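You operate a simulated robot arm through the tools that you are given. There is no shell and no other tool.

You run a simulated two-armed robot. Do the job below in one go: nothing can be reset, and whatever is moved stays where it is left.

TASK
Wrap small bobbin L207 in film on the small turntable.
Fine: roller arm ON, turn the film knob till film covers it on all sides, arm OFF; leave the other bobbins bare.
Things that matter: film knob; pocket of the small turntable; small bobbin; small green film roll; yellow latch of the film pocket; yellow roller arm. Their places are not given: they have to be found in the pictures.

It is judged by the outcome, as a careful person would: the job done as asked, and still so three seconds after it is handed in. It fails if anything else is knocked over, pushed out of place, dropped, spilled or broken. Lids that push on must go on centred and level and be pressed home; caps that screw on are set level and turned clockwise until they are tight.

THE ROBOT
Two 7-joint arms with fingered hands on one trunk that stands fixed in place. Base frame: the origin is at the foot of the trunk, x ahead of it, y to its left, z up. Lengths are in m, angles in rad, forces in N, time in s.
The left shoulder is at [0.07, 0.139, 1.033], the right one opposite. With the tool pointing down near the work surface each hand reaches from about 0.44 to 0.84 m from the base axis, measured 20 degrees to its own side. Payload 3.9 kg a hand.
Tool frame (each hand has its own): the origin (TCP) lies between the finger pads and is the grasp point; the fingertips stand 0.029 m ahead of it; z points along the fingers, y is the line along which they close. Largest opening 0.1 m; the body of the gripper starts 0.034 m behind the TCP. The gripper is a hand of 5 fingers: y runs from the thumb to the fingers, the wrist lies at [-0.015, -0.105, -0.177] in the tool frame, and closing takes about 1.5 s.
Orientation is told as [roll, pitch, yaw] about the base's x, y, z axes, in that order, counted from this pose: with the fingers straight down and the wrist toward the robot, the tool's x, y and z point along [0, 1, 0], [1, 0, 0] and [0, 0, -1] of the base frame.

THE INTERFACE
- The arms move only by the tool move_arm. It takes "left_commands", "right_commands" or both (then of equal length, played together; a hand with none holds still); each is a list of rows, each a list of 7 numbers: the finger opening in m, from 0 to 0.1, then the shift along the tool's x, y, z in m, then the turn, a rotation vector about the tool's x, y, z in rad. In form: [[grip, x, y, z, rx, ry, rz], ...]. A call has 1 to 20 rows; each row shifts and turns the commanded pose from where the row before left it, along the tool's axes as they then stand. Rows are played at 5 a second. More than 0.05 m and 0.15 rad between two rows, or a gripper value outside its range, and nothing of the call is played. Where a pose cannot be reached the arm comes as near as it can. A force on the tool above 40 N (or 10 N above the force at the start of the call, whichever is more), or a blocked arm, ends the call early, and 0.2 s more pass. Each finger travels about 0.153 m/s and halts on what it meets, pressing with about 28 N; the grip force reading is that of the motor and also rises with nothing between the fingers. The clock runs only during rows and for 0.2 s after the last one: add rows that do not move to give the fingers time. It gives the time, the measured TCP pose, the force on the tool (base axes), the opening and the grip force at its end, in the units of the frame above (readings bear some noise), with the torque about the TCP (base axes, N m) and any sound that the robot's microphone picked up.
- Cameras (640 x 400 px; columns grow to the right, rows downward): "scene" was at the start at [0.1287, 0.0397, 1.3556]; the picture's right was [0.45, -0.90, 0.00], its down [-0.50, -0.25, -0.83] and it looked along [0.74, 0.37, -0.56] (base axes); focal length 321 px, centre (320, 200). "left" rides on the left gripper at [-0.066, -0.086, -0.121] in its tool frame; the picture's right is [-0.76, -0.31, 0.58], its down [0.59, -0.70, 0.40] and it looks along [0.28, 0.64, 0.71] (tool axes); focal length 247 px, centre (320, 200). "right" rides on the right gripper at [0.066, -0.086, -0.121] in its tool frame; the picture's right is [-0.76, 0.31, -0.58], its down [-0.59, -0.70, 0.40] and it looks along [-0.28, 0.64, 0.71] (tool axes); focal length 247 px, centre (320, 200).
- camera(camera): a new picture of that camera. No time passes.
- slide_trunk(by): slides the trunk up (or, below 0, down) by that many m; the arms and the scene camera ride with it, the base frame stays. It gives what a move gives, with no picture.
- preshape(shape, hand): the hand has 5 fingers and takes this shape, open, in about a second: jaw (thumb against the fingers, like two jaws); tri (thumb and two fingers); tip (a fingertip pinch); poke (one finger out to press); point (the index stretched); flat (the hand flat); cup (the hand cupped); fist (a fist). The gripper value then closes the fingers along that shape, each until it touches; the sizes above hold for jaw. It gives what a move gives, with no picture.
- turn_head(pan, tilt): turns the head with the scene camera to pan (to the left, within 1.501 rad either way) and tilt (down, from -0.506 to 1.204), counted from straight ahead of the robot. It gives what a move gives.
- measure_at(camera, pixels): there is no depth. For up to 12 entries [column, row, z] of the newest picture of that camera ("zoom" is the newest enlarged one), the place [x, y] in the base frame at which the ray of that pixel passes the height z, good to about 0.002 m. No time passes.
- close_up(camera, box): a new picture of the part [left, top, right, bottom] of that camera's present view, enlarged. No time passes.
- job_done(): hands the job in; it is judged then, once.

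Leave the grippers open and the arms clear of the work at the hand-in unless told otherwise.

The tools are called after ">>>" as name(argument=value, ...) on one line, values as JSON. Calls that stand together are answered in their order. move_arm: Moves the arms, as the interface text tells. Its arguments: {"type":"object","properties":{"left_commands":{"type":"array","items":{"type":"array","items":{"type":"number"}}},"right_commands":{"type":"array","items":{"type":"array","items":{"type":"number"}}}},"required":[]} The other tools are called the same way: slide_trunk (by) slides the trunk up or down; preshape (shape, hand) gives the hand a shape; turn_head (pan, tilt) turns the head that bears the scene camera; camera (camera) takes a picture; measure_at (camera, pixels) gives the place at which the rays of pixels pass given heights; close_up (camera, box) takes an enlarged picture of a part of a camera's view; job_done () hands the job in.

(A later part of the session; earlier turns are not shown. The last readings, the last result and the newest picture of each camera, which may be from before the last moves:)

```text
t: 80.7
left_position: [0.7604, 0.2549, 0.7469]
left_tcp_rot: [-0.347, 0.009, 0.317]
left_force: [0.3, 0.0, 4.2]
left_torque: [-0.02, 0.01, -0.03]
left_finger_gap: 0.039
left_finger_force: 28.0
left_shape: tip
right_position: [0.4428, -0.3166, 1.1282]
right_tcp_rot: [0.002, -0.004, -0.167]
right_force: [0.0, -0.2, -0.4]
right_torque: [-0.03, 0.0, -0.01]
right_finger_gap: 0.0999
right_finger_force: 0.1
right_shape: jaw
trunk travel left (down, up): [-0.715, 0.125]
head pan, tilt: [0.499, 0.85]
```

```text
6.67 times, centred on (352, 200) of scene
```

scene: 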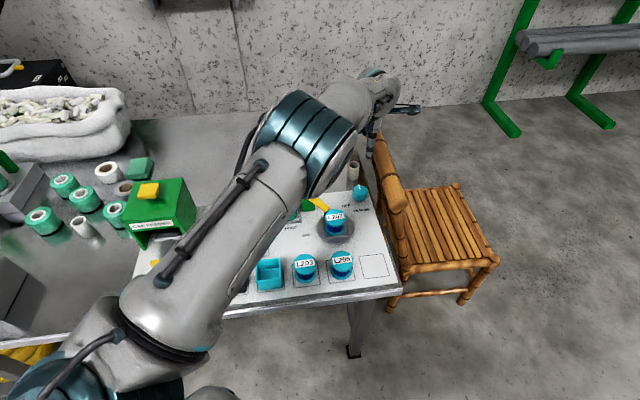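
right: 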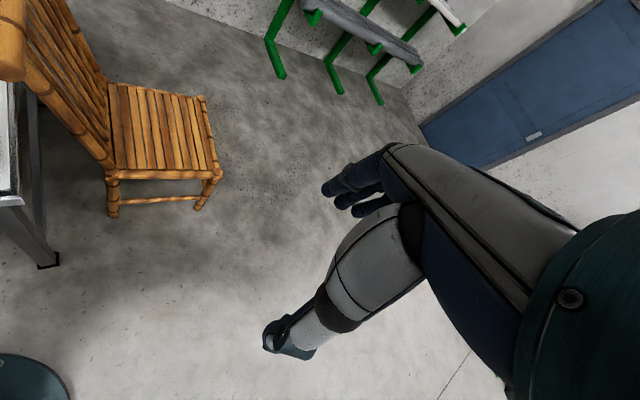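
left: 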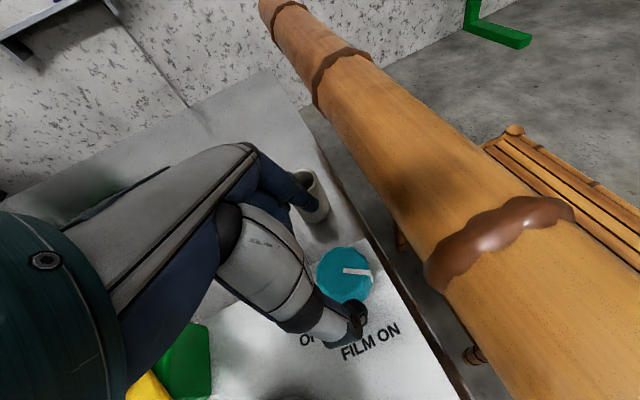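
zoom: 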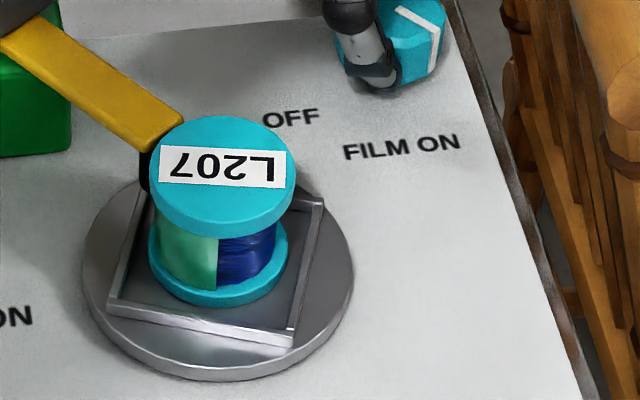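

The film arc has grown: it's now roughly half of the circumference (label upside-down, boundary at the front). So coverage builds up with total turning, and I simply need several more strokes. Continuing this one.

>>> move_arm(left_commands=[[0.03, 0, 0.0007, 0, 0.0337, 0, 0.0941], [0.03, 0, 0.0007, 0, 0.0337, 0, 0.0941], [0.03, 0, 0.0007, 0, 0.0337, 0, 0.0941], [0.03, 0, 0, 0, 0, 0, 0]])

>>> close_up(camera="scene", box=[320, 170, 384, 230])

```text
t: 81.7
left_position: [0.763, 0.2552, 0.7469]
left_tcp_rot: [-0.347, 0.007, 0.018]
left_force: [1.3, 4.5, 5.9]
left_torque: [0.05, 0.08, 0.0]
left_finger_gap: 0.0391
left_finger_force: 27.9
left_shape: tip
right_position: [0.4423, -0.3155, 1.1284]
right_tcp_rot: [0.002, -0.004, -0.161]
right_force: [-0.1, -0.2, -0.2]
right_torque: [-0.03, 0.0, -0.03]
right_finger_gap: 0.0998
right_finger_force: 0.1
right_shape: jaw
trunk travel left (down, up): [-0.715, 0.125]
head pan, tilt: [0.499, 0.85]
```

```text
6.67 times, centred on (352, 200) of scene
```

zoom: 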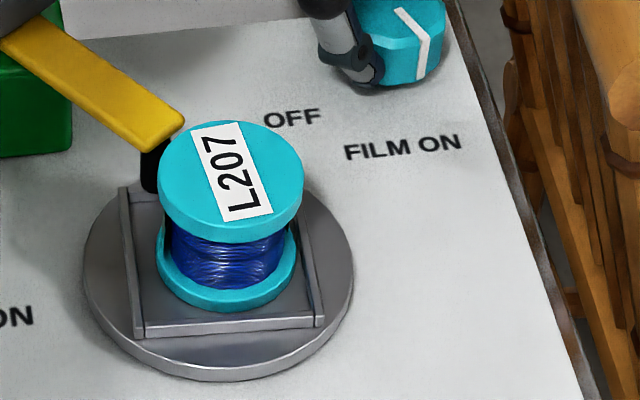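

As expected the film is now on the hidden back half and the front is bare. Next stroke: release gently, rise, turn back to 0.6.

>>> move_arm(left_commands=[[0.041, 0, 0, 0, 0, 0, 0], [0.048, 0, 0, 0, 0, 0, 0], [0.06, 0, 0, 0, 0, 0, 0], [0.075, 0, 0, 0, 0, 0, 0], [0.075, 0, 0, 0, 0, 0, 0], [0.075, -0.0058, 0, -0.0163, 0, 0, 0], [0.075, -0.0058, 0, -0.0163, 0, 0, 0], [0.075, -0.0058, 0, -0.0163, 0, 0, 0], [0.075, 0, 0, 0, -0.0485, 0, -0.1355], [0.075, 0, 0, 0, -0.0485, 0, -0.1355], [0.075, 0, 0, 0, -0.0485, 0, -0.1355], [0.075, 0, 0, 0, -0.0485, 0, -0.1355], [0.075, 0.0013, -0.004, -0.0005, 0, 0, 0], [0.075, 0, 0, 0, 0, 0, 0]])

>>> camera(camera="left")

>>> close_up(camera="scene", box=[320, 170, 384, 230])

```text
t: 84.7
left_position: [0.7587, 0.2537, 0.7983]
left_tcp_rot: [-0.342, 0.011, 0.597]
left_force: [0.4, -0.3, 0.0]
left_torque: [-0.02, 0.02, 0.01]
left_finger_gap: 0.0747
left_finger_force: 0.0
left_shape: tip
right_position: [0.4436, -0.3159, 1.1276]
right_tcp_rot: [0.003, -0.002, -0.164]
right_force: [0.3, 0.0, -0.8]
right_torque: [-0.03, 0.02, 0.03]
right_finger_gap: 0.1
right_finger_force: 0.2
right_shape: jaw
trunk travel left (down, up): [-0.715, 0.125]
head pan, tilt: [0.499, 0.85]
```

```text
taken
```

left: 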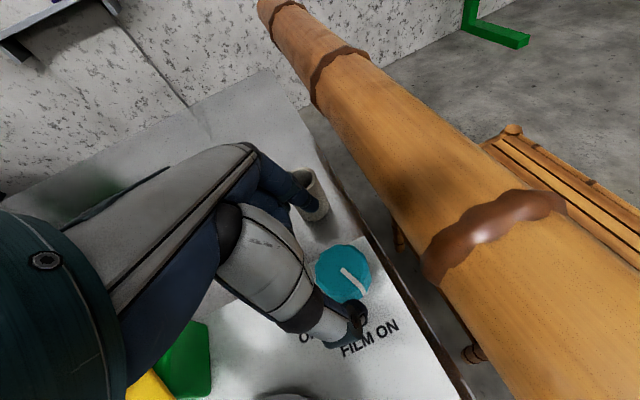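

```text
6.67 times, centred on (352, 200) of scene
```

zoom: 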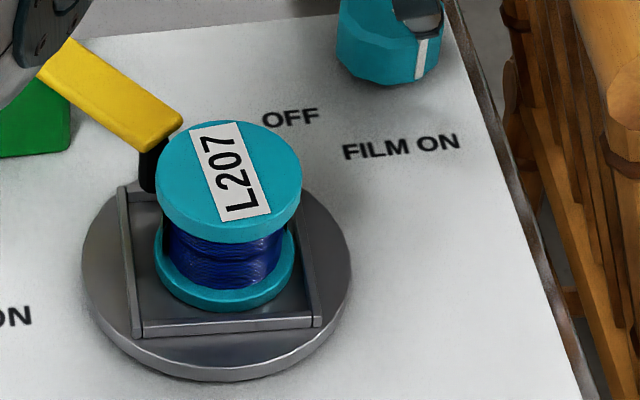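

Same routine: descend, grip, and turn clockwise 0.56 rad at moderate speed.

>>> move_arm(left_commands=[[0.075, 0.0058, 0, 0.0163, 0, 0, 0], [0.075, 0.0058, 0, 0.0163, 0, 0, 0], [0.075, 0.0058, 0, 0.0163, 0, 0, 0], [0.075, 0, 0, 0, 0, 0, 0], [0.06, 0, 0, 0, 0, 0, 0], [0.05, 0, 0, 0, 0, 0, 0], [0.042, 0, 0, 0, 0, 0, 0], [0.034, 0, 0, 0, 0, 0, 0], [0.03, 0, 0, 0, 0, 0, 0], [0.03, 0, 0, 0, 0, 0, 0], [0.03, 0, 0.0007, 0, 0.0315, 0, 0.0878], [0.03, 0, 0.0007, 0, 0.0315, 0, 0.0878], [0.03, 0, 0.0007, 0, 0.0315, 0, 0.0878], [0.03, 0, 0.0007, 0, 0.0315, 0, 0.0878], [0.03, 0, 0.0007, 0, 0.0315, 0, 0.0878], [0.03, 0, 0.0007, 0, 0.0315, 0, 0.0878], [0.03, 0, 0, 0, 0, 0, 0]])

>>> close_up(camera="scene", box=[320, 170, 384, 230])

>>> camera(camera="left")

```text
t: 88.3
left_position: [0.7619, 0.255, 0.7445]
left_tcp_rot: [-0.349, 0.006, 0.034]
left_force: [-3.2, 2.9, -1.7]
left_torque: [0.08, 0.17, -0.03]
left_finger_gap: 0.0385
left_finger_force: 28.5
left_shape: tip
right_position: [0.4434, -0.3156, 1.1271]
right_tcp_rot: [0.001, -0.001, -0.165]
right_force: [0.0, 0.8, -0.6]
right_torque: [-0.01, -0.01, -0.02]
right_finger_gap: 0.0999
right_finger_force: 0.1
right_shape: jaw
trunk travel left (down, up): [-0.715, 0.125]
head pan, tilt: [0.499, 0.85]
```

```text
6.67 times, centred on (352, 200) of scene
```

zoom: 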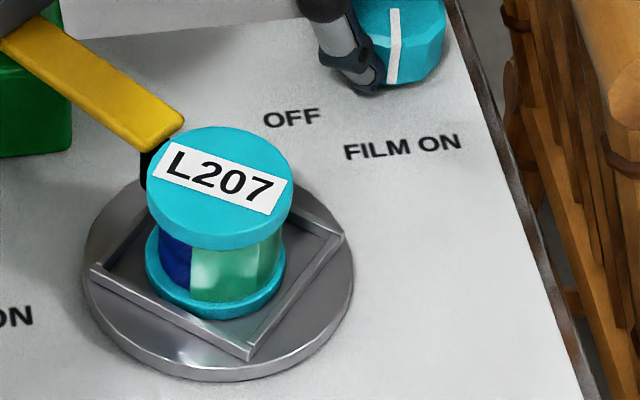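

```text
taken
```

left: 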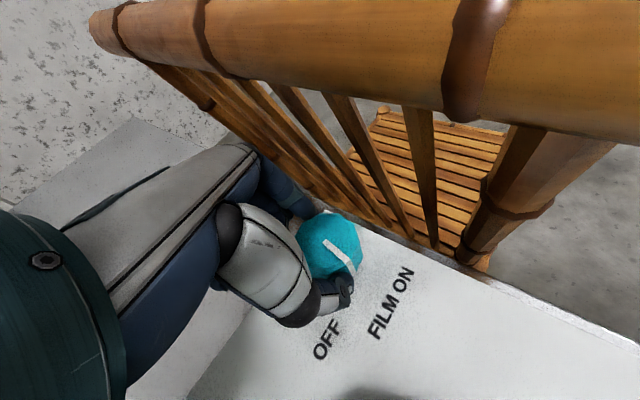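

The film's leading edge is visible at the front-left as predicted. Continuing with another stroke.

>>> move_arm(left_commands=[[0.041, 0, 0, 0, 0, 0, 0], [0.048, 0, 0, 0, 0, 0, 0], [0.06, 0, 0, 0, 0, 0, 0], [0.075, 0, 0, 0, 0, 0, 0], [0.075, 0, 0, 0, 0, 0, 0], [0.075, -0.0058, 0, -0.0163, 0, 0, 0], [0.075, -0.0058, 0, -0.0163, 0, 0, 0], [0.075, -0.0058, 0, -0.0163, 0, 0, 0], [0.075, 0, 0, 0, -0.0475, 0, -0.1327], [0.075, 0, 0, 0, -0.0475, 0, -0.1327], [0.075, 0, 0, 0, -0.0475, 0, -0.1327], [0.075, 0, 0, 0, -0.0475, 0, -0.1327], [0.075, 0.0013, -0.003, -0.0005, 0, 0, 0], [0.075, 0, 0, 0, 0, 0, 0]])

>>> close_up(camera="scene", box=[310, 160, 390, 230])

>>> camera(camera="left")

```text
t: 91.3
left_position: [0.7606, 0.2546, 0.7984]
left_tcp_rot: [-0.342, 0.01, 0.601]
left_force: [0.0, -0.3, 0.4]
left_torque: [0.01, 0.0, -0.02]
left_finger_gap: 0.0746
left_finger_force: 0.0
left_shape: tip
right_position: [0.4436, -0.3154, 1.1274]
right_tcp_rot: [0.002, -0.002, -0.163]
right_force: [0.9, 0.2, -0.7]
right_torque: [0.02, -0.01, 0.01]
right_finger_gap: 0.1
right_finger_force: 0.0
right_shape: jaw
trunk travel left (down, up): [-0.715, 0.125]
head pan, tilt: [0.499, 0.85]
```

```text
5.71 times, centred on (350, 195) of scene
```

zoom: 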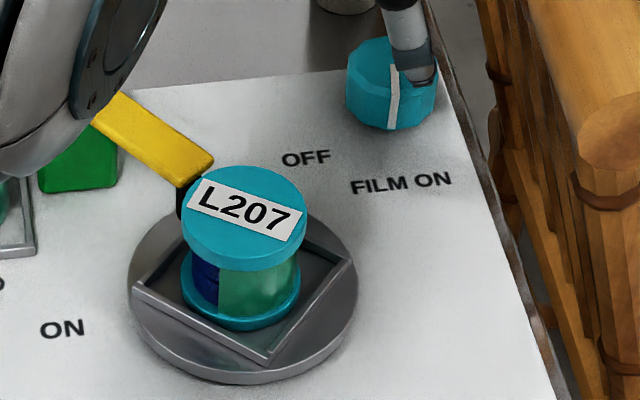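

```text
taken
```

left: 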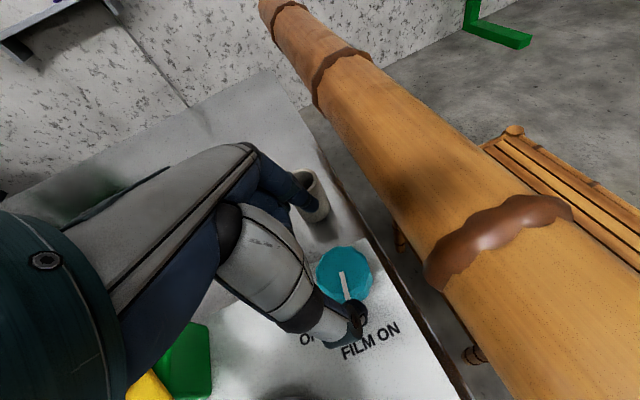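

Another stroke: descend, grip, turn 0.56 rad.

>>> move_arm(left_commands=[[0.075, 0.0058, -0.0005, 0.0163, 0, 0, 0], [0.075, 0.0058, -0.0005, 0.0163, 0, 0, 0], [0.075, 0.0058, -0.0005, 0.0163, 0, 0, 0], [0.075, 0, 0, 0, 0, 0, 0], [0.06, 0, 0, 0, 0, 0, 0], [0.05, 0, 0, 0, 0, 0, 0], [0.042, 0, 0, 0, 0, 0, 0], [0.034, 0, 0, 0, 0, 0, 0], [0.03, 0, 0, 0, 0, 0, 0], [0.03, 0, 0, 0, 0, 0, 0], [0.03, 0, 0.0007, 0, 0.0315, 0, 0.0878], [0.03, 0, 0.0007, 0, 0.0315, 0, 0.0878], [0.03, 0, 0.0007, 0, 0.0315, 0, 0.0878], [0.03, 0, 0.0007, 0, 0.0315, 0, 0.0878], [0.03, 0, 0.0007, 0, 0.0315, 0, 0.0878], [0.03, 0, 0.0007, 0, 0.0315, 0, 0.0878], [0.03, 0, 0, 0, 0, 0, 0]])

>>> close_up(camera="scene", box=[320, 170, 384, 230])

```text
t: 94.9
left_position: [0.7608, 0.2563, 0.7447]
left_tcp_rot: [-0.346, 0.01, 0.039]
left_force: [-4.6, 0.8, -3.5]
left_torque: [-0.02, 0.22, -0.04]
left_finger_gap: 0.0369
left_finger_force: 27.6
left_shape: tip
right_position: [0.4434, -0.3159, 1.1275]
right_tcp_rot: [0.003, -0.002, -0.163]
right_force: [-0.1, -0.1, -0.3]
right_torque: [0.0, 0.0, 0.01]
right_finger_gap: 0.0998
right_finger_force: 0.1
right_shape: jaw
trunk travel left (down, up): [-0.715, 0.125]
head pan, tilt: [0.499, 0.85]
```

```text
6.67 times, centred on (352, 200) of scene
```

zoom: 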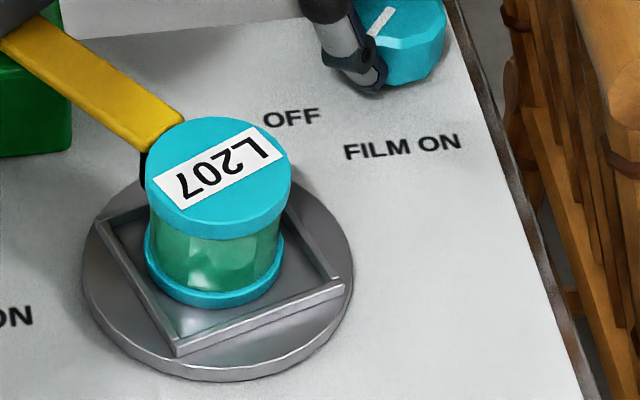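

All the visible side is green now, so the film has grown to about three quarters. Another stroke: release, rise, and turn back.

>>> move_arm(left_commands=[[0.041, 0, 0, 0, 0, 0, 0], [0.048, 0, 0, 0, 0, 0, 0], [0.06, 0, 0, 0, 0, 0, 0], [0.075, 0, 0, 0, 0, 0, 0], [0.075, 0, 0, 0, 0, 0, 0], [0.075, -0.0058, 0, -0.0163, 0, 0, 0], [0.075, -0.0058, 0, -0.0163, 0, 0, 0], [0.075, -0.0058, 0, -0.0163, 0, 0, 0], [0.075, 0, 0, 0, -0.0475, 0, -0.1327], [0.075, 0, 0, 0, -0.0475, 0, -0.1327], [0.075, 0, 0, 0, -0.0475, 0, -0.1327], [0.075, 0, 0, 0, -0.0475, 0, -0.1327], [0.075, 0.0013, -0.003, -0.0005, 0, 0, 0], [0.075, 0, 0, 0, 0, 0, 0]])

>>> close_up(camera="scene", box=[310, 160, 390, 230])

>>> camera(camera="left")

```text
t: 97.9
left_position: [0.7587, 0.2538, 0.7992]
left_tcp_rot: [-0.342, 0.009, 0.605]
left_force: [-0.4, -0.1, -0.2]
left_torque: [0.0, 0.03, 0.01]
left_finger_gap: 0.0747
left_finger_force: 0.0
left_shape: tip
right_position: [0.443, -0.3158, 1.1271]
right_tcp_rot: [0.003, -0.002, -0.166]
right_force: [-0.1, 0.2, -0.2]
right_torque: [0.01, -0.02, -0.02]
right_finger_gap: 0.0999
right_finger_force: 0.1
right_shape: jaw
trunk travel left (down, up): [-0.715, 0.125]
head pan, tilt: [0.499, 0.85]
```

```text
5.71 times, centred on (350, 195) of scene
```

zoom: 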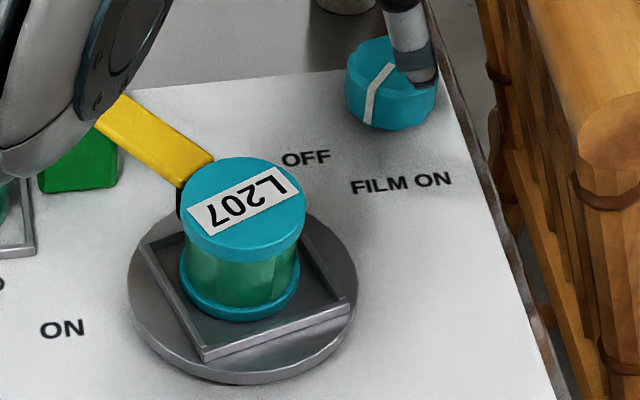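

```text
taken
```

left: 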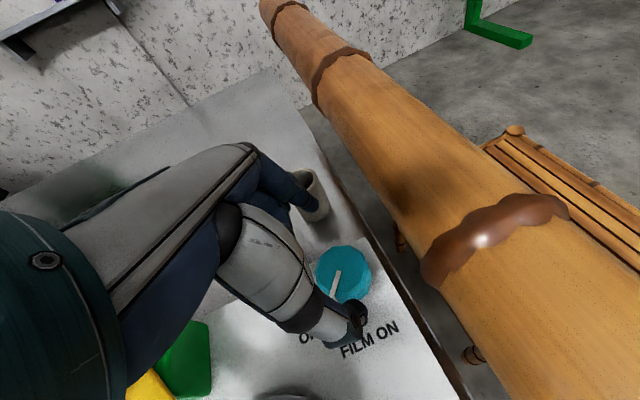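

Descending, gripping and turning another 0.56 rad.

>>> move_arm(left_commands=[[0.075, 0.0058, 0, 0.0163, 0, 0, 0], [0.075, 0.0058, 0, 0.0163, 0, 0, 0], [0.075, 0.0058, 0, 0.0163, 0, 0, 0], [0.075, 0, 0, 0, 0, 0, 0], [0.06, 0, 0, 0, 0, 0, 0], [0.05, 0, 0, 0, 0, 0, 0], [0.042, 0, 0, 0, 0, 0, 0], [0.034, 0, 0, 0, 0, 0, 0], [0.03, 0, 0, 0, 0, 0, 0], [0.03, 0, 0, 0, 0, 0, 0], [0.03, 0, 0.0007, 0, 0.0315, 0, 0.0878], [0.03, 0, 0.0007, 0, 0.0315, 0, 0.0878], [0.03, 0, 0.0007, 0, 0.0315, 0, 0.0878], [0.03, 0, 0.0007, 0, 0.0315, 0, 0.0878], [0.03, 0, 0.0007, 0, 0.0315, 0, 0.0878], [0.03, 0, 0.0007, 0, 0.0315, 0, 0.0878], [0.03, 0, 0, 0, 0, 0, 0]])

>>> close_up(camera="scene", box=[320, 170, 384, 230])

```text
t: 101.5
left_position: [0.7615, 0.257, 0.7471]
left_tcp_rot: [-0.348, 0.01, 0.044]
left_force: [-1.3, 5.0, 0.7]
left_torque: [0.07, 0.13, 0.01]
left_finger_gap: 0.0386
left_finger_force: 28.2
left_shape: tip
right_position: [0.4434, -0.3156, 1.1274]
right_tcp_rot: [0.002, -0.003, -0.164]
right_force: [0.2, 0.0, 0.4]
right_torque: [0.0, 0.01, 0.01]
right_finger_gap: 0.0998
right_finger_force: 0.0
right_shape: jaw
trunk travel left (down, up): [-0.715, 0.125]
head pan, tilt: [0.499, 0.85]
```

```text
6.67 times, centred on (352, 200) of scene
```

zoom: 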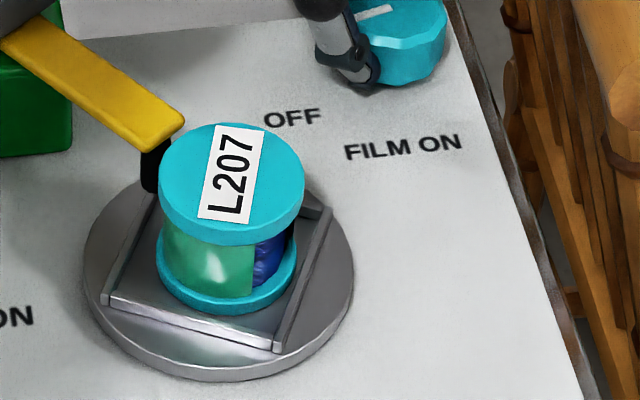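

Only a bare strip of about 65° remains (on the right). The film grows with total turning, so two more strokes should finish it. Release, rise, turn back.

>>> move_arm(left_commands=[[0.041, 0, 0, 0, 0, 0, 0], [0.048, 0, 0, 0, 0, 0, 0], [0.06, 0, 0, 0, 0, 0, 0], [0.075, 0, 0, 0, 0, 0, 0], [0.075, 0, 0, 0, 0, 0, 0], [0.075, -0.0058, 0, -0.0163, 0, 0, 0], [0.075, -0.0058, 0, -0.0163, 0, 0, 0], [0.075, -0.0058, 0, -0.0163, 0, 0, 0], [0.075, 0, 0, 0, -0.0475, 0, -0.1327], [0.075, 0, 0, 0, -0.0475, 0, -0.1327], [0.075, 0, 0, 0, -0.0475, 0, -0.1327], [0.075, 0, 0, 0, -0.0475, 0, -0.1327], [0.075, 0.0013, -0.003, -0.0005, 0, 0, 0], [0.075, 0, 0, 0, 0, 0, 0]])

>>> close_up(camera="scene", box=[310, 160, 390, 230])

>>> camera(camera="left")

```text
t: 104.5
left_position: [0.7586, 0.2559, 0.7991]
left_tcp_rot: [-0.342, 0.009, 0.609]
left_force: [0.3, -0.8, 0.0]
left_torque: [0.0, 0.01, 0.0]
left_finger_gap: 0.0748
left_finger_force: 0.1
left_shape: tip
right_position: [0.4442, -0.316, 1.1273]
right_tcp_rot: [0.002, -0.002, -0.164]
right_force: [0.4, 0.3, 0.5]
right_torque: [0.01, -0.02, 0.05]
right_finger_gap: 0.0998
right_finger_force: 0.1
right_shape: jaw
trunk travel left (down, up): [-0.715, 0.125]
head pan, tilt: [0.499, 0.85]
```

```text
5.71 times, centred on (350, 195) of scene
```

zoom: 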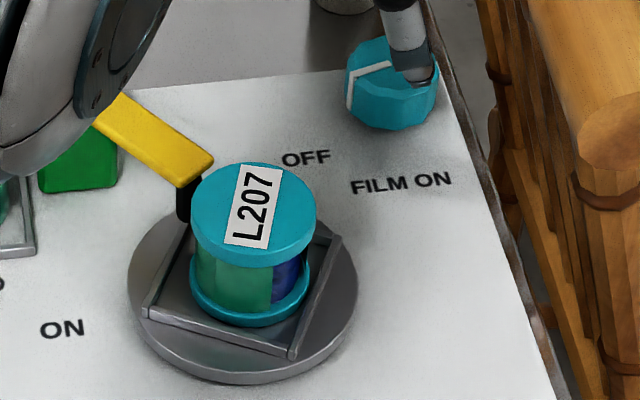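

```text
taken
```

left: 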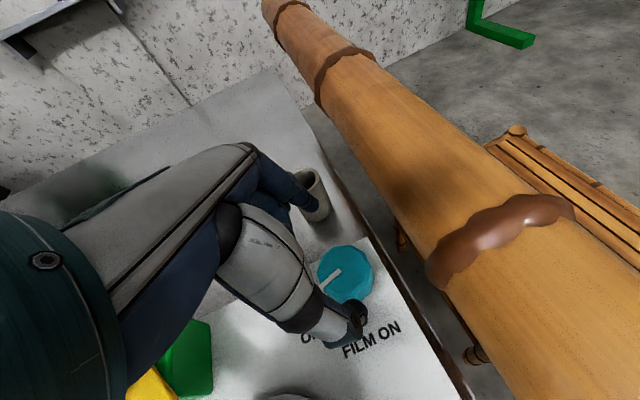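

Continuing: descend, grip, turn 0.56 rad.

>>> move_arm(left_commands=[[0.075, 0.0056, 0, 0.0164, 0, 0, 0], [0.075, 0.0056, 0, 0.0164, 0, 0, 0], [0.075, 0.0056, 0, 0.0164, 0, 0, 0], [0.075, 0, 0, 0, 0, 0, 0], [0.06, 0, 0, 0, 0, 0, 0], [0.05, 0, 0, 0, 0, 0, 0], [0.042, 0, 0, 0, 0, 0, 0], [0.034, 0, 0, 0, 0, 0, 0], [0.03, 0, 0, 0, 0, 0, 0], [0.03, 0, 0, 0, 0, 0, 0], [0.03, 0, 0.0007, 0, 0.0315, 0, 0.0878], [0.03, 0, 0.0007, 0, 0.0315, 0, 0.0878], [0.03, 0, 0.0007, 0, 0.0315, 0, 0.0878], [0.03, 0, 0.0007, 0, 0.0315, 0, 0.0878], [0.03, 0, 0.0007, 0, 0.0315, 0, 0.0878], [0.03, 0, 0.0007, 0, 0.0315, 0, 0.0878], [0.03, 0, 0, 0, 0, 0, 0]])

>>> close_up(camera="scene", box=[320, 170, 384, 230])

```text
t: 108.1
left_position: [0.7627, 0.2569, 0.7458]
left_tcp_rot: [-0.347, 0.01, 0.049]
left_force: [3.8, -1.5, -2.5]
left_torque: [-0.03, -0.04, 0.0]
left_finger_gap: 0.0377
left_finger_force: 27.5
left_shape: tip
right_position: [0.4445, -0.3161, 1.1275]
right_tcp_rot: [0.001, -0.003, -0.164]
right_force: [-0.2, 0.9, 0.8]
right_torque: [0.03, -0.05, 0.0]
right_finger_gap: 0.0999
right_finger_force: 0.2
right_shape: jaw
trunk travel left (down, up): [-0.715, 0.125]
head pan, tilt: [0.499, 0.85]
```

```text
6.67 times, centred on (352, 200) of scene
```

zoom: 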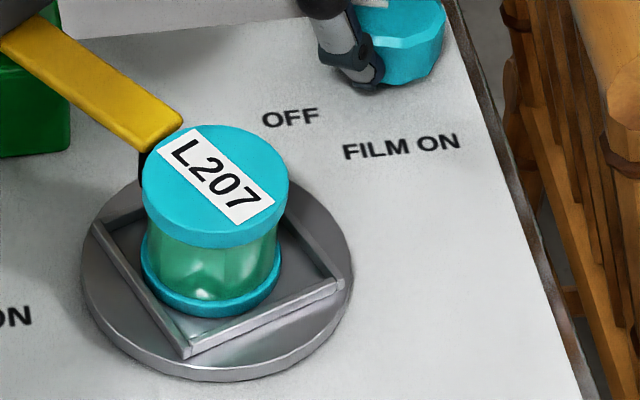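

The entire visible side is green, including the part that was bare. I'll do one more stroke to close the circle and check the other side.

>>> move_arm(left_commands=[[0.041, 0, 0, 0, 0, 0, 0], [0.048, 0, 0, 0, 0, 0, 0], [0.06, 0, 0, 0, 0, 0, 0], [0.075, 0, 0, 0, 0, 0, 0], [0.075, 0, 0, 0, 0, 0, 0], [0.075, -0.0058, 0, -0.0163, 0, 0, 0], [0.075, -0.0058, 0, -0.0163, 0, 0, 0], [0.075, -0.0058, 0, -0.0163, 0, 0, 0], [0.075, 0, 0, 0, -0.0475, 0, -0.1327], [0.075, 0, 0, 0, -0.0475, 0, -0.1327], [0.075, 0, 0, 0, -0.0475, 0, -0.1327], [0.075, 0, 0, 0, -0.0475, 0, -0.1327], [0.075, 0.0013, -0.003, -0.0005, 0, 0, 0], [0.075, 0, 0, 0, 0, 0, 0]])

>>> close_up(camera="scene", box=[310, 160, 390, 230])

>>> camera(camera="left")

```text
t: 111.1
left_position: [0.7607, 0.2569, 0.7991]
left_tcp_rot: [-0.343, 0.01, 0.611]
left_force: [-0.5, 0.4, 1.1]
left_torque: [0.0, 0.0, -0.03]
left_finger_gap: 0.0751
left_finger_force: 0.1
left_shape: tip
right_position: [0.4431, -0.316, 1.128]
right_tcp_rot: [0.003, -0.001, -0.165]
right_force: [0.2, -1.4, -0.1]
right_torque: [0.01, 0.0, 0.02]
right_finger_gap: 0.0999
right_finger_force: 0.0
right_shape: jaw
trunk travel left (down, up): [-0.715, 0.125]
head pan, tilt: [0.499, 0.85]
```

```text
5.71 times, centred on (350, 195) of scene
```

zoom: 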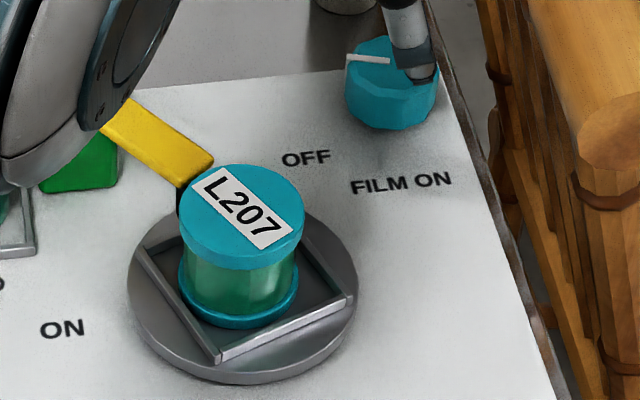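

```text
taken
```

left: 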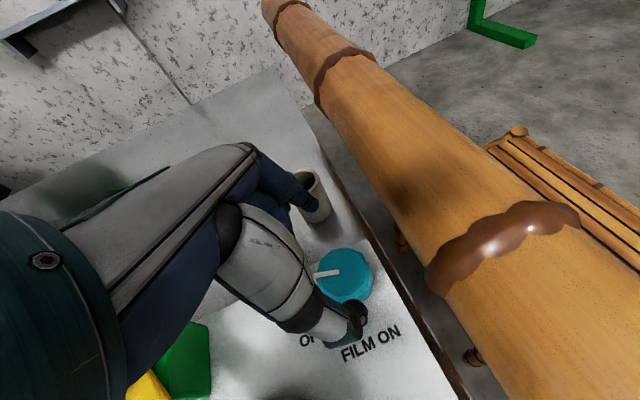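

Centring slightly, descending, gripping and turning once more.

>>> move_arm(left_commands=[[0.075, 0.0054, -0.001, 0.0164, 0, 0, 0], [0.075, 0.0054, -0.001, 0.0164, 0, 0, 0], [0.075, 0.0054, -0.001, 0.0164, 0, 0, 0], [0.075, 0, 0, 0, 0, 0, 0], [0.06, 0, 0, 0, 0, 0, 0], [0.05, 0, 0, 0, 0, 0, 0], [0.042, 0, 0, 0, 0, 0, 0], [0.034, 0, 0, 0, 0, 0, 0], [0.03, 0, 0, 0, 0, 0, 0], [0.03, 0, 0, 0, 0, 0, 0], [0.03, 0, 0.0007, 0, 0.0315, 0, 0.0878], [0.03, 0, 0.0007, 0, 0.0315, 0, 0.0878], [0.03, 0, 0.0007, 0, 0.0315, 0, 0.0878], [0.03, 0, 0.0007, 0, 0.0315, 0, 0.0878], [0.03, 0, 0.0007, 0, 0.0315, 0, 0.0878], [0.03, 0, 0.0007, 0, 0.0315, 0, 0.0878], [0.03, 0, 0, 0, 0, 0, 0]])

>>> close_up(camera="scene", box=[320, 170, 384, 230])

```text
t: 114.7
left_position: [0.7615, 0.2546, 0.7463]
left_tcp_rot: [-0.348, 0.007, 0.051]
left_force: [-0.1, -4.1, -1.6]
left_torque: [-0.05, 0.0, -0.03]
left_finger_gap: 0.0385
left_finger_force: 28.2
left_shape: tip
right_position: [0.444, -0.316, 1.1273]
right_tcp_rot: [0.001, -0.003, -0.165]
right_force: [1.1, -0.7, -0.3]
right_torque: [-0.03, 0.01, -0.02]
right_finger_gap: 0.0998
right_finger_force: 0.1
right_shape: jaw
trunk travel left (down, up): [-0.715, 0.125]
head pan, tilt: [0.499, 0.85]
```

```text
6.67 times, centred on (352, 200) of scene
```

zoom: 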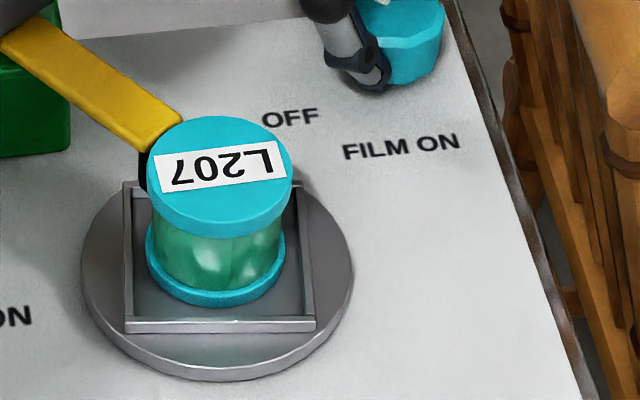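

Everything visible here is green too. One sector (right-back) hasn't been seen since it was bare, so I'll do one more partial stroke to bring it into view.

>>> move_arm(left_commands=[[0.041, 0, 0, 0, 0, 0, 0], [0.048, 0, 0, 0, 0, 0, 0], [0.06, 0, 0, 0, 0, 0, 0], [0.075, 0, 0, 0, 0, 0, 0], [0.075, 0, 0, 0, 0, 0, 0], [0.075, -0.0058, 0, -0.0163, 0, 0, 0], [0.075, -0.0058, 0, -0.0163, 0, 0, 0], [0.075, -0.0058, 0, -0.0163, 0, 0, 0], [0.075, 0, 0, 0, -0.0475, 0, -0.1327], [0.075, 0, 0, 0, -0.0475, 0, -0.1327], [0.075, 0, 0, 0, -0.0475, 0, -0.1327], [0.075, 0, 0, 0, -0.0475, 0, -0.1327], [0.075, 0.0013, -0.003, -0.0005, 0, 0, 0], [0.075, 0, 0, 0, 0, 0, 0]])

>>> close_up(camera="scene", box=[310, 160, 390, 230])

>>> camera(camera="left")

```text
t: 117.7
left_position: [0.7598, 0.2556, 0.7986]
left_tcp_rot: [-0.342, 0.01, 0.617]
left_force: [0.8, -0.1, -0.2]
left_torque: [0.06, -0.01, -0.04]
left_finger_gap: 0.0747
left_finger_force: 0.2
left_shape: tip
right_position: [0.444, -0.3163, 1.1269]
right_tcp_rot: [0.001, -0.002, -0.164]
right_force: [-0.1, 0.2, -0.1]
right_torque: [0.02, -0.02, -0.03]
right_finger_gap: 0.0999
right_finger_force: 0.0
right_shape: jaw
trunk travel left (down, up): [-0.715, 0.125]
head pan, tilt: [0.499, 0.85]
```

```text
5.71 times, centred on (350, 195) of scene
```

zoom: 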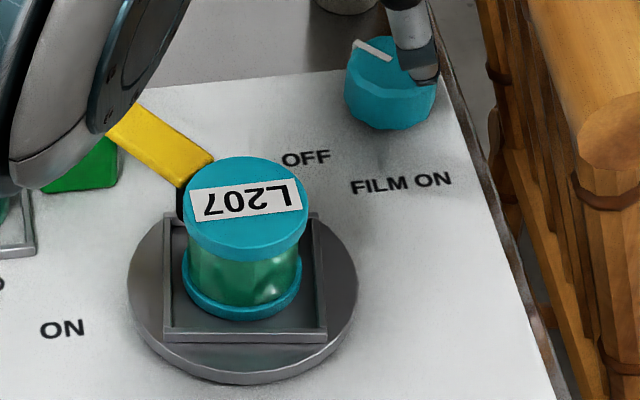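

```text
taken
```

left: 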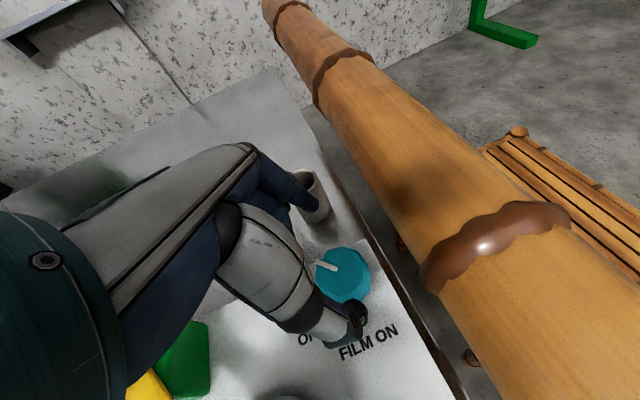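

Descending, gripping, turning 0.56 rad again (the pointer is now about 60° short of its original direction).

>>> move_arm(left_commands=[[0.075, 0.0055, -0.0004, 0.0164, 0, 0, 0], [0.075, 0.0055, -0.0004, 0.0164, 0, 0, 0], [0.075, 0.0055, -0.0004, 0.0164, 0, 0, 0], [0.075, 0, 0, 0, 0, 0, 0], [0.06, 0, 0, 0, 0, 0, 0], [0.05, 0, 0, 0, 0, 0, 0], [0.042, 0, 0, 0, 0, 0, 0], [0.034, 0, 0, 0, 0, 0, 0], [0.03, 0, 0, 0, 0, 0, 0], [0.03, 0, 0, 0, 0, 0, 0], [0.03, 0, 0.0007, 0, 0.0315, 0, 0.0878], [0.03, 0, 0.0007, 0, 0.0315, 0, 0.0878], [0.03, 0, 0.0007, 0, 0.0315, 0, 0.0878], [0.03, 0, 0.0007, 0, 0.0315, 0, 0.0878], [0.03, 0, 0.0007, 0, 0.0315, 0, 0.0878], [0.03, 0, 0.0007, 0, 0.0315, 0, 0.0878], [0.03, 0, 0, 0, 0, 0, 0]])

>>> close_up(camera="scene", box=[320, 170, 384, 230])

```text
t: 121.3
left_position: [0.7615, 0.2534, 0.7475]
left_tcp_rot: [-0.347, 0.011, 0.057]
left_force: [2.8, -5.2, 3.6]
left_torque: [-0.07, -0.07, 0.02]
left_finger_gap: 0.0389
left_finger_force: 28.5
left_shape: tip
right_position: [0.443, -0.3165, 1.127]
right_tcp_rot: [0.003, -0.003, -0.165]
right_force: [0.2, 0.7, 0.2]
right_torque: [-0.01, -0.02, -0.02]
right_finger_gap: 0.1
right_finger_force: 0.0
right_shape: jaw
trunk travel left (down, up): [-0.715, 0.125]
head pan, tilt: [0.499, 0.85]
```

```text
6.67 times, centred on (352, 200) of scene
```

zoom: 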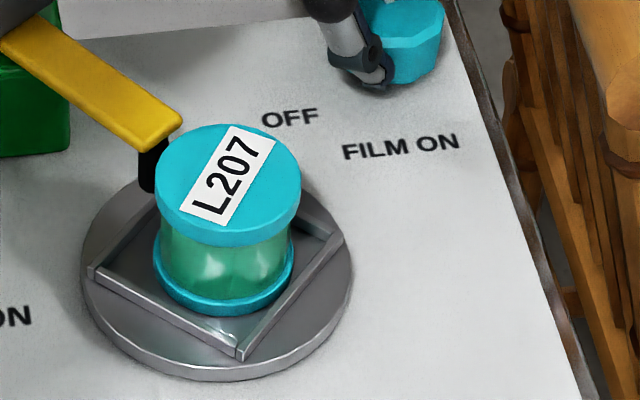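

Combining the last views, every sector of the bobbin has now been seen covered in green. Film done. I'll release the knob and rise well clear.

>>> move_arm(left_commands=[[0.041, 0, 0, 0, 0, 0, 0], [0.048, 0, 0, 0, 0, 0, 0], [0.06, 0, 0, 0, 0, 0, 0], [0.075, 0, 0, 0, 0, 0, 0], [0.075, 0, 0, 0, 0, 0, 0], [0.075, -0.0058, 0, -0.0163, 0, 0, 0], [0.075, -0.0058, 0, -0.0163, 0, 0, 0], [0.075, -0.0058, 0, -0.0163, 0, 0, 0], [0.075, -0.0128, 0, -0.0358, 0, 0, 0], [0.075, -0.0128, 0, -0.0358, 0, 0, 0], [0.075, -0.0128, 0, -0.0358, 0, 0, 0], [0.075, 0, 0, 0, 0, 0, 0]])

>>> camera(camera="scene")

>>> close_up(camera="scene", box=[310, 150, 390, 230])

```text
t: 123.9
left_position: [0.7644, 0.2534, 0.9131]
left_tcp_rot: [-0.349, 0.012, 0.058]
left_force: [-0.7, 0.3, 0.6]
left_torque: [-0.02, 0.0, 0.01]
left_finger_gap: 0.0747
left_finger_force: 0.1
left_shape: tip
right_position: [0.4434, -0.3136, 1.1267]
right_tcp_rot: [0.002, -0.002, -0.165]
right_force: [0.1, -0.2, -0.5]
right_torque: [-0.02, 0.03, 0.02]
right_finger_gap: 0.1001
right_finger_force: 0.1
right_shape: jaw
trunk travel left (down, up): [-0.715, 0.125]
head pan, tilt: [0.499, 0.85]
```

```text
taken
```

scene: 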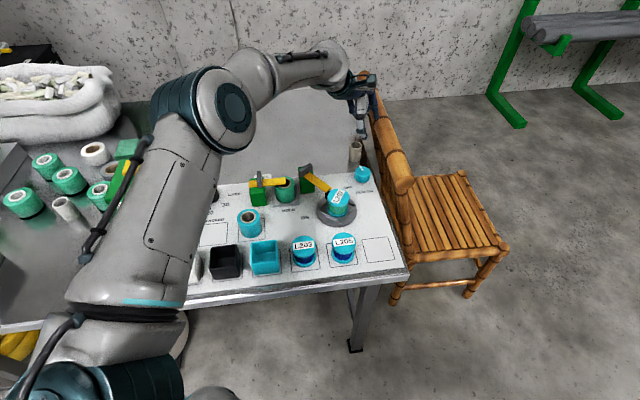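

```text
5.00 times, centred on (350, 190) of scene
```

zoom: 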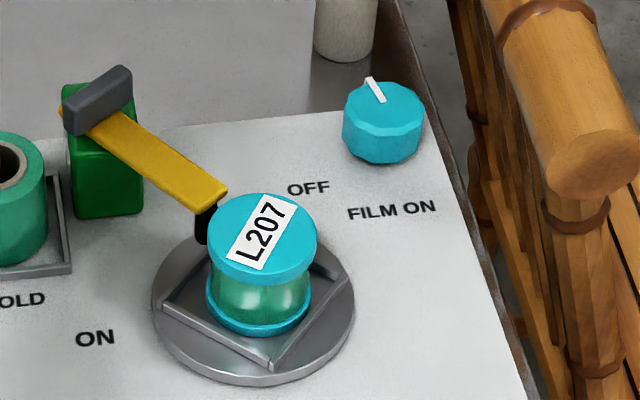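

The pointer is almost back at its start and the bobbin is green all round. Now the roller arm must go OFF. I'll straighten the hand and rise a little.

>>> move_arm(left_commands=[[0.075, 0, 0, 0, 0, 0.116, 0], [0.075, 0, 0, 0, 0, 0.116, 0], [0.075, 0, 0, 0, 0, 0.116, 0], [0.075, 0, 0, -0.03, 0, 0, 0.12], [0.075, 0, 0, 0, 0, 0, 0.12], [0.075, 0, 0, 0, 0, 0, 0.12], [0.075, 0, 0, 0, 0, 0, 0]])

>>> camera(camera="left")

```text
t: 125.5
left_position: [0.7637, 0.2556, 0.9413]
left_tcp_rot: [-0.004, 0.008, -0.306]
left_force: [-0.2, -0.5, -0.4]
left_torque: [-0.02, -0.01, -0.02]
left_finger_gap: 0.0749
left_finger_force: 0.1
left_shape: tip
right_position: [0.4431, -0.3155, 1.1279]
right_tcp_rot: [0.0, -0.001, -0.164]
right_force: [-0.6, -0.3, 0.0]
right_torque: [0.0, 0.0, 0.02]
right_finger_gap: 0.0999
right_finger_force: 0.0
right_shape: jaw
trunk travel left (down, up): [-0.715, 0.125]
head pan, tilt: [0.499, 0.85]
```

```text
taken
```

left: 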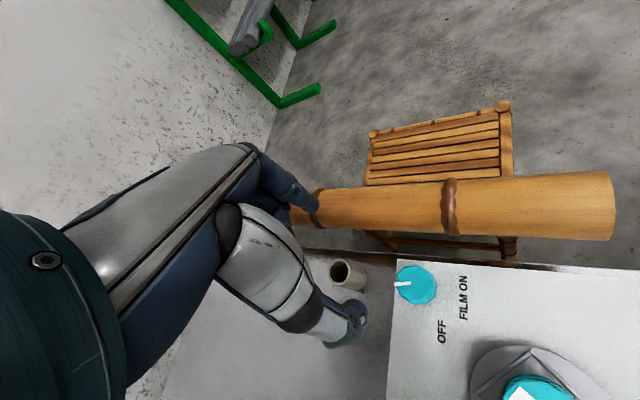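

Moving back over the handle pivot at height, then taking the jaw shape.

>>> move_arm(left_commands=[[0.075, 0.0183, -0.0357, 0, 0, 0, 0], [0.075, 0.0183, -0.0357, 0, 0, 0, 0], [0.075, 0.0183, -0.0357, 0, 0, 0, 0], [0.075, 0.0184, -0.0358, 0, 0, 0, 0], [0.075, 0, 0, 0, 0, 0, 0]])

>>> preshape(shape="jaw", hand="left")

>>> camera(camera="left")

>>> close_up(camera="left", box=[360, 180, 600, 330])

>>> close_up(camera="scene", box=[255, 150, 367, 230])

```text
t: 126.7
left_position: [0.6498, 0.3664, 0.9432]
left_tcp_rot: [-0.002, 0.011, -0.304]
left_force: [0.5, -0.3, 0.0]
left_torque: [-0.01, 0.01, -0.03]
left_finger_gap: 0.0746
left_finger_force: 0.1
left_shape: tip
right_position: [0.444, -0.3159, 1.1273]
right_tcp_rot: [0.003, -0.002, -0.165]
right_force: [-0.1, -0.2, 0.6]
right_torque: [0.02, -0.01, 0.02]
right_finger_gap: 0.0997
right_finger_force: 0.2
right_shape: jaw
trunk travel left (down, up): [-0.715, 0.125]
head pan, tilt: [0.499, 0.85]
```

```text
t: 127.6
left_position: [0.649, 0.3677, 0.9442]
left_tcp_rot: [-0.004, 0.008, -0.303]
left_force: [0.4, 0.8, 0.2]
left_torque: [0.04, 0.0, -0.03]
left_finger_gap: 0.1
left_finger_force: 0.1
left_shape: jaw
right_position: [0.4433, -0.3153, 1.1275]
right_tcp_rot: [0.001, -0.001, -0.163]
right_force: [-1.2, 0.6, 0.1]
right_torque: [0.02, -0.02, -0.02]
right_finger_gap: 0.0998
right_finger_force: 0.0
right_shape: jaw
trunk travel left (down, up): [-0.715, 0.125]
head pan, tilt: [0.499, 0.85]
```

```text
taken
```

left: 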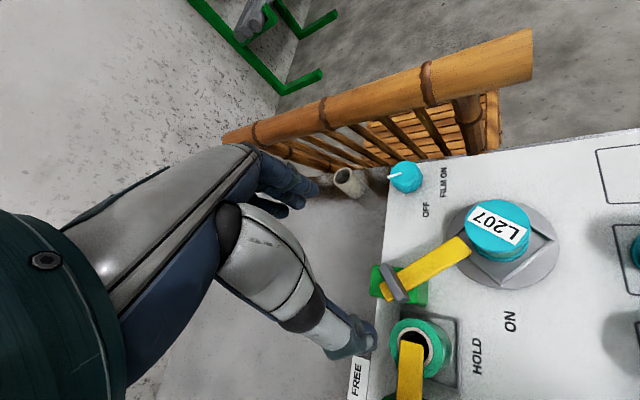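

```text
2.67 times, centred on (480, 255) of left
```

zoom: 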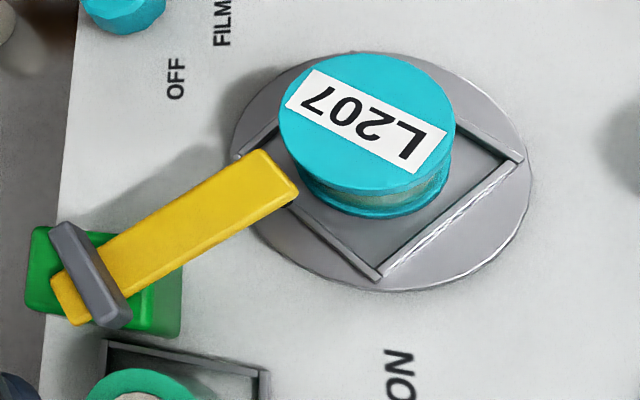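

```text
5.00 times, centred on (311, 190) of scene
```

zoom: 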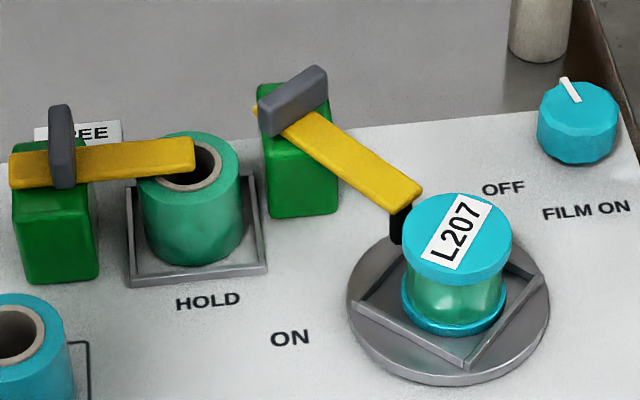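

From the left/back side the bobbin is green too. I'll measure the handle's ends and the latch-bar tip for the approach.

>>> measure_at(camera="zoom", pixels=[[290, 90, 0.79], [262, 105, 0.79], [318, 72, 0.79], [194, 143, 0.775], [194, 168, 0.775], [421, 190, 0.766], [391, 207, 0.766], [192, 165, 0.76]])

>>> close_up(camera="left", box=[360, 240, 456, 300])

```text
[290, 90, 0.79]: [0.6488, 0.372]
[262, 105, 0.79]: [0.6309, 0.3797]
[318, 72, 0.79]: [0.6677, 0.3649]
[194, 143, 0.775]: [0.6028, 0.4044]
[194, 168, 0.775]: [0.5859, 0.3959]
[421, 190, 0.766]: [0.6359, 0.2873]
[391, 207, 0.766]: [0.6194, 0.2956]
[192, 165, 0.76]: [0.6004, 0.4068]
```

```text
6.67 times, centred on (408, 270) of left
```

zoom: 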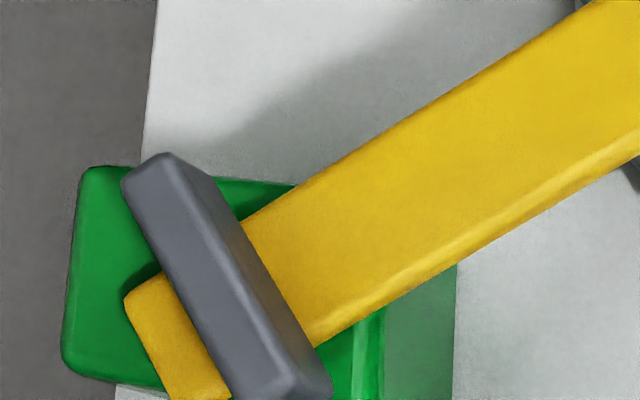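

Checking the handle's top centre in the left zoom, about (225,285).

>>> measure_at(camera="zoom", pixels=[[225, 285, 0.79], [145, 172, 0.79], [290, 392, 0.79]])

```text
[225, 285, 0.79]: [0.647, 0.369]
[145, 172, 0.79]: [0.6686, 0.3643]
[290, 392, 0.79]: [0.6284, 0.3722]
```

The handle centre averages (0.6487, 0.370) at orientation −0.29. I'll set the opening to 0.056 and descend to z≈0.84 first.

>>> move_arm(left_commands=[[0.08, 0.0015, 0, 0, 0, 0, 0], [0.056, 0, 0, 0, 0, 0, 0], [0.056, 0, 0, 0.04, 0, 0, 0], [0.056, 0, 0, 0.04, 0, 0, 0], [0.056, 0, 0, 0.022, 0, 0, 0], [0.056, 0, 0, 0, 0, 0, 0]])

>>> camera(camera="left")

>>> close_up(camera="scene", box=[265, 150, 345, 210])

```text
t: 129.0
left_position: [0.6482, 0.3703, 0.8415]
left_tcp_rot: [-0.001, 0.01, -0.304]
left_force: [0.5, -0.3, 0.2]
left_torque: [0.01, -0.02, -0.01]
left_finger_gap: 0.0563
left_finger_force: 0.2
left_shape: jaw
right_position: [0.4436, -0.3163, 1.1291]
right_tcp_rot: [0.003, -0.002, -0.165]
right_force: [-0.6, 0.1, 1.0]
right_torque: [0.0, 0.01, 0.0]
right_finger_gap: 0.0996
right_finger_force: 0.0
right_shape: jaw
trunk travel left (down, up): [-0.715, 0.125]
head pan, tilt: [0.499, 0.85]
```

```text
taken
```

left: 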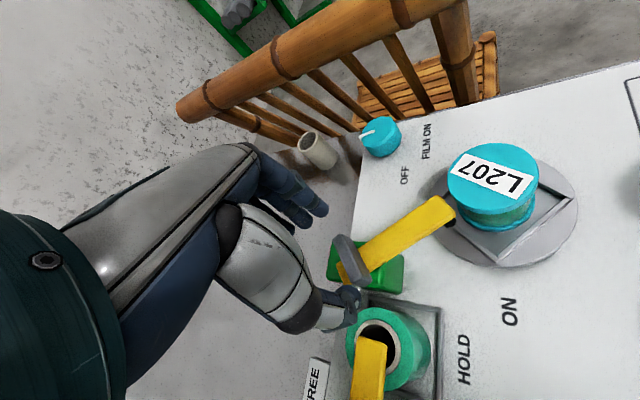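

```text
6.67 times, centred on (305, 180) of scene
```

zoom: 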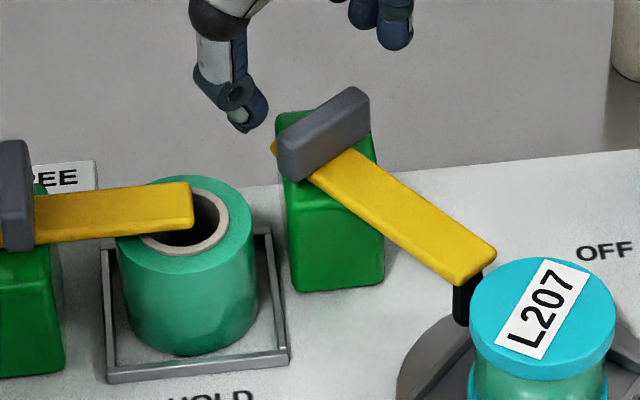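

Well aligned: the handle sits at left (350,258) where predicted. Descending to z≈0.80.

>>> move_arm(left_commands=[[0.056, 0, 0, 0.015, 0, 0, 0], [0.056, 0, 0, 0.015, 0, 0, 0], [0.056, 0, 0, 0.012, 0, 0, 0], [0.056, 0, 0, 0, 0, 0, 0]])

>>> close_up(camera="left", box=[220, 150, 440, 370])

>>> close_up(camera="scene", box=[265, 150, 345, 210])

```text
t: 130.0
left_position: [0.6486, 0.3697, 0.7985]
left_tcp_rot: [-0.001, 0.01, -0.305]
left_force: [1.0, 0.8, 0.2]
left_torque: [-0.01, 0.0, 0.0]
left_finger_gap: 0.0563
left_finger_force: 0.1
left_shape: jaw
right_position: [0.4437, -0.3166, 1.1278]
right_tcp_rot: [0.002, -0.002, -0.164]
right_force: [-0.5, -0.9, 0.4]
right_torque: [0.02, 0.0, 0.0]
right_finger_gap: 0.0998
right_finger_force: 0.1
right_shape: jaw
trunk travel left (down, up): [-0.715, 0.125]
head pan, tilt: [0.499, 0.85]
```

```text
1.82 times, centred on (330, 260) of left
```

zoom: 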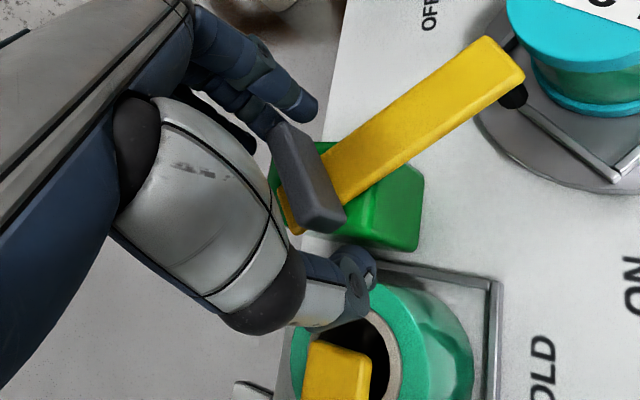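

```text
6.67 times, centred on (305, 180) of scene
```

zoom: 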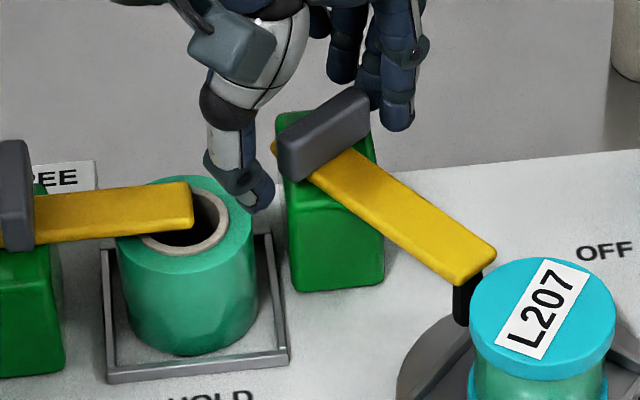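

The thumb hovers just above the roll's edge with no contact. Closing on the handle.

>>> move_arm(left_commands=[[0.05, 0, 0, 0, 0, 0, 0], [0.044, 0, 0, 0, 0, 0, 0], [0.038, 0, 0, 0, 0, 0, 0], [0.032, 0, 0, 0, 0, 0, 0], [0.03, 0, 0, 0, 0, 0, 0], [0.03, 0, 0, 0, 0, 0, 0], [0.03, 0, 0, 0, 0, 0, 0]])

>>> close_up(camera="left", box=[220, 150, 440, 370])

```text
t: 131.6
left_position: [0.645, 0.3708, 0.7982]
left_tcp_rot: [-0.003, 0.009, -0.304]
left_force: [-12.1, 0.1, -2.9]
left_torque: [0.07, 0.23, -0.02]
left_finger_gap: 0.034
left_finger_force: 27.7
left_shape: jaw
right_position: [0.4414, -0.3157, 1.1289]
right_tcp_rot: [0.001, -0.003, -0.163]
right_force: [-0.8, 0.3, 0.4]
right_torque: [0.02, 0.06, 0.01]
right_finger_gap: 0.0998
right_finger_force: 0.0
right_shape: jaw
trunk travel left (down, up): [-0.715, 0.125]
head pan, tilt: [0.499, 0.85]
```

```text
1.82 times, centred on (330, 260) of left
```

zoom: 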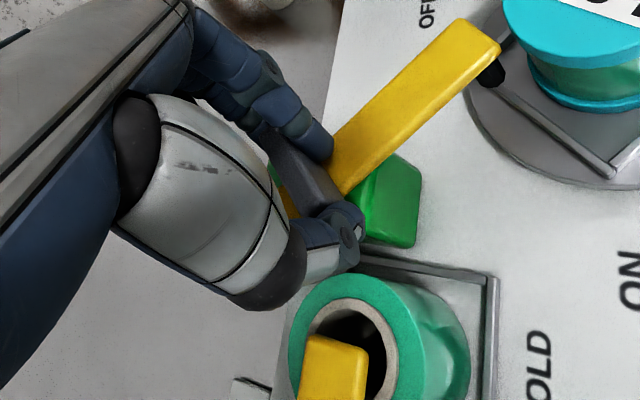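

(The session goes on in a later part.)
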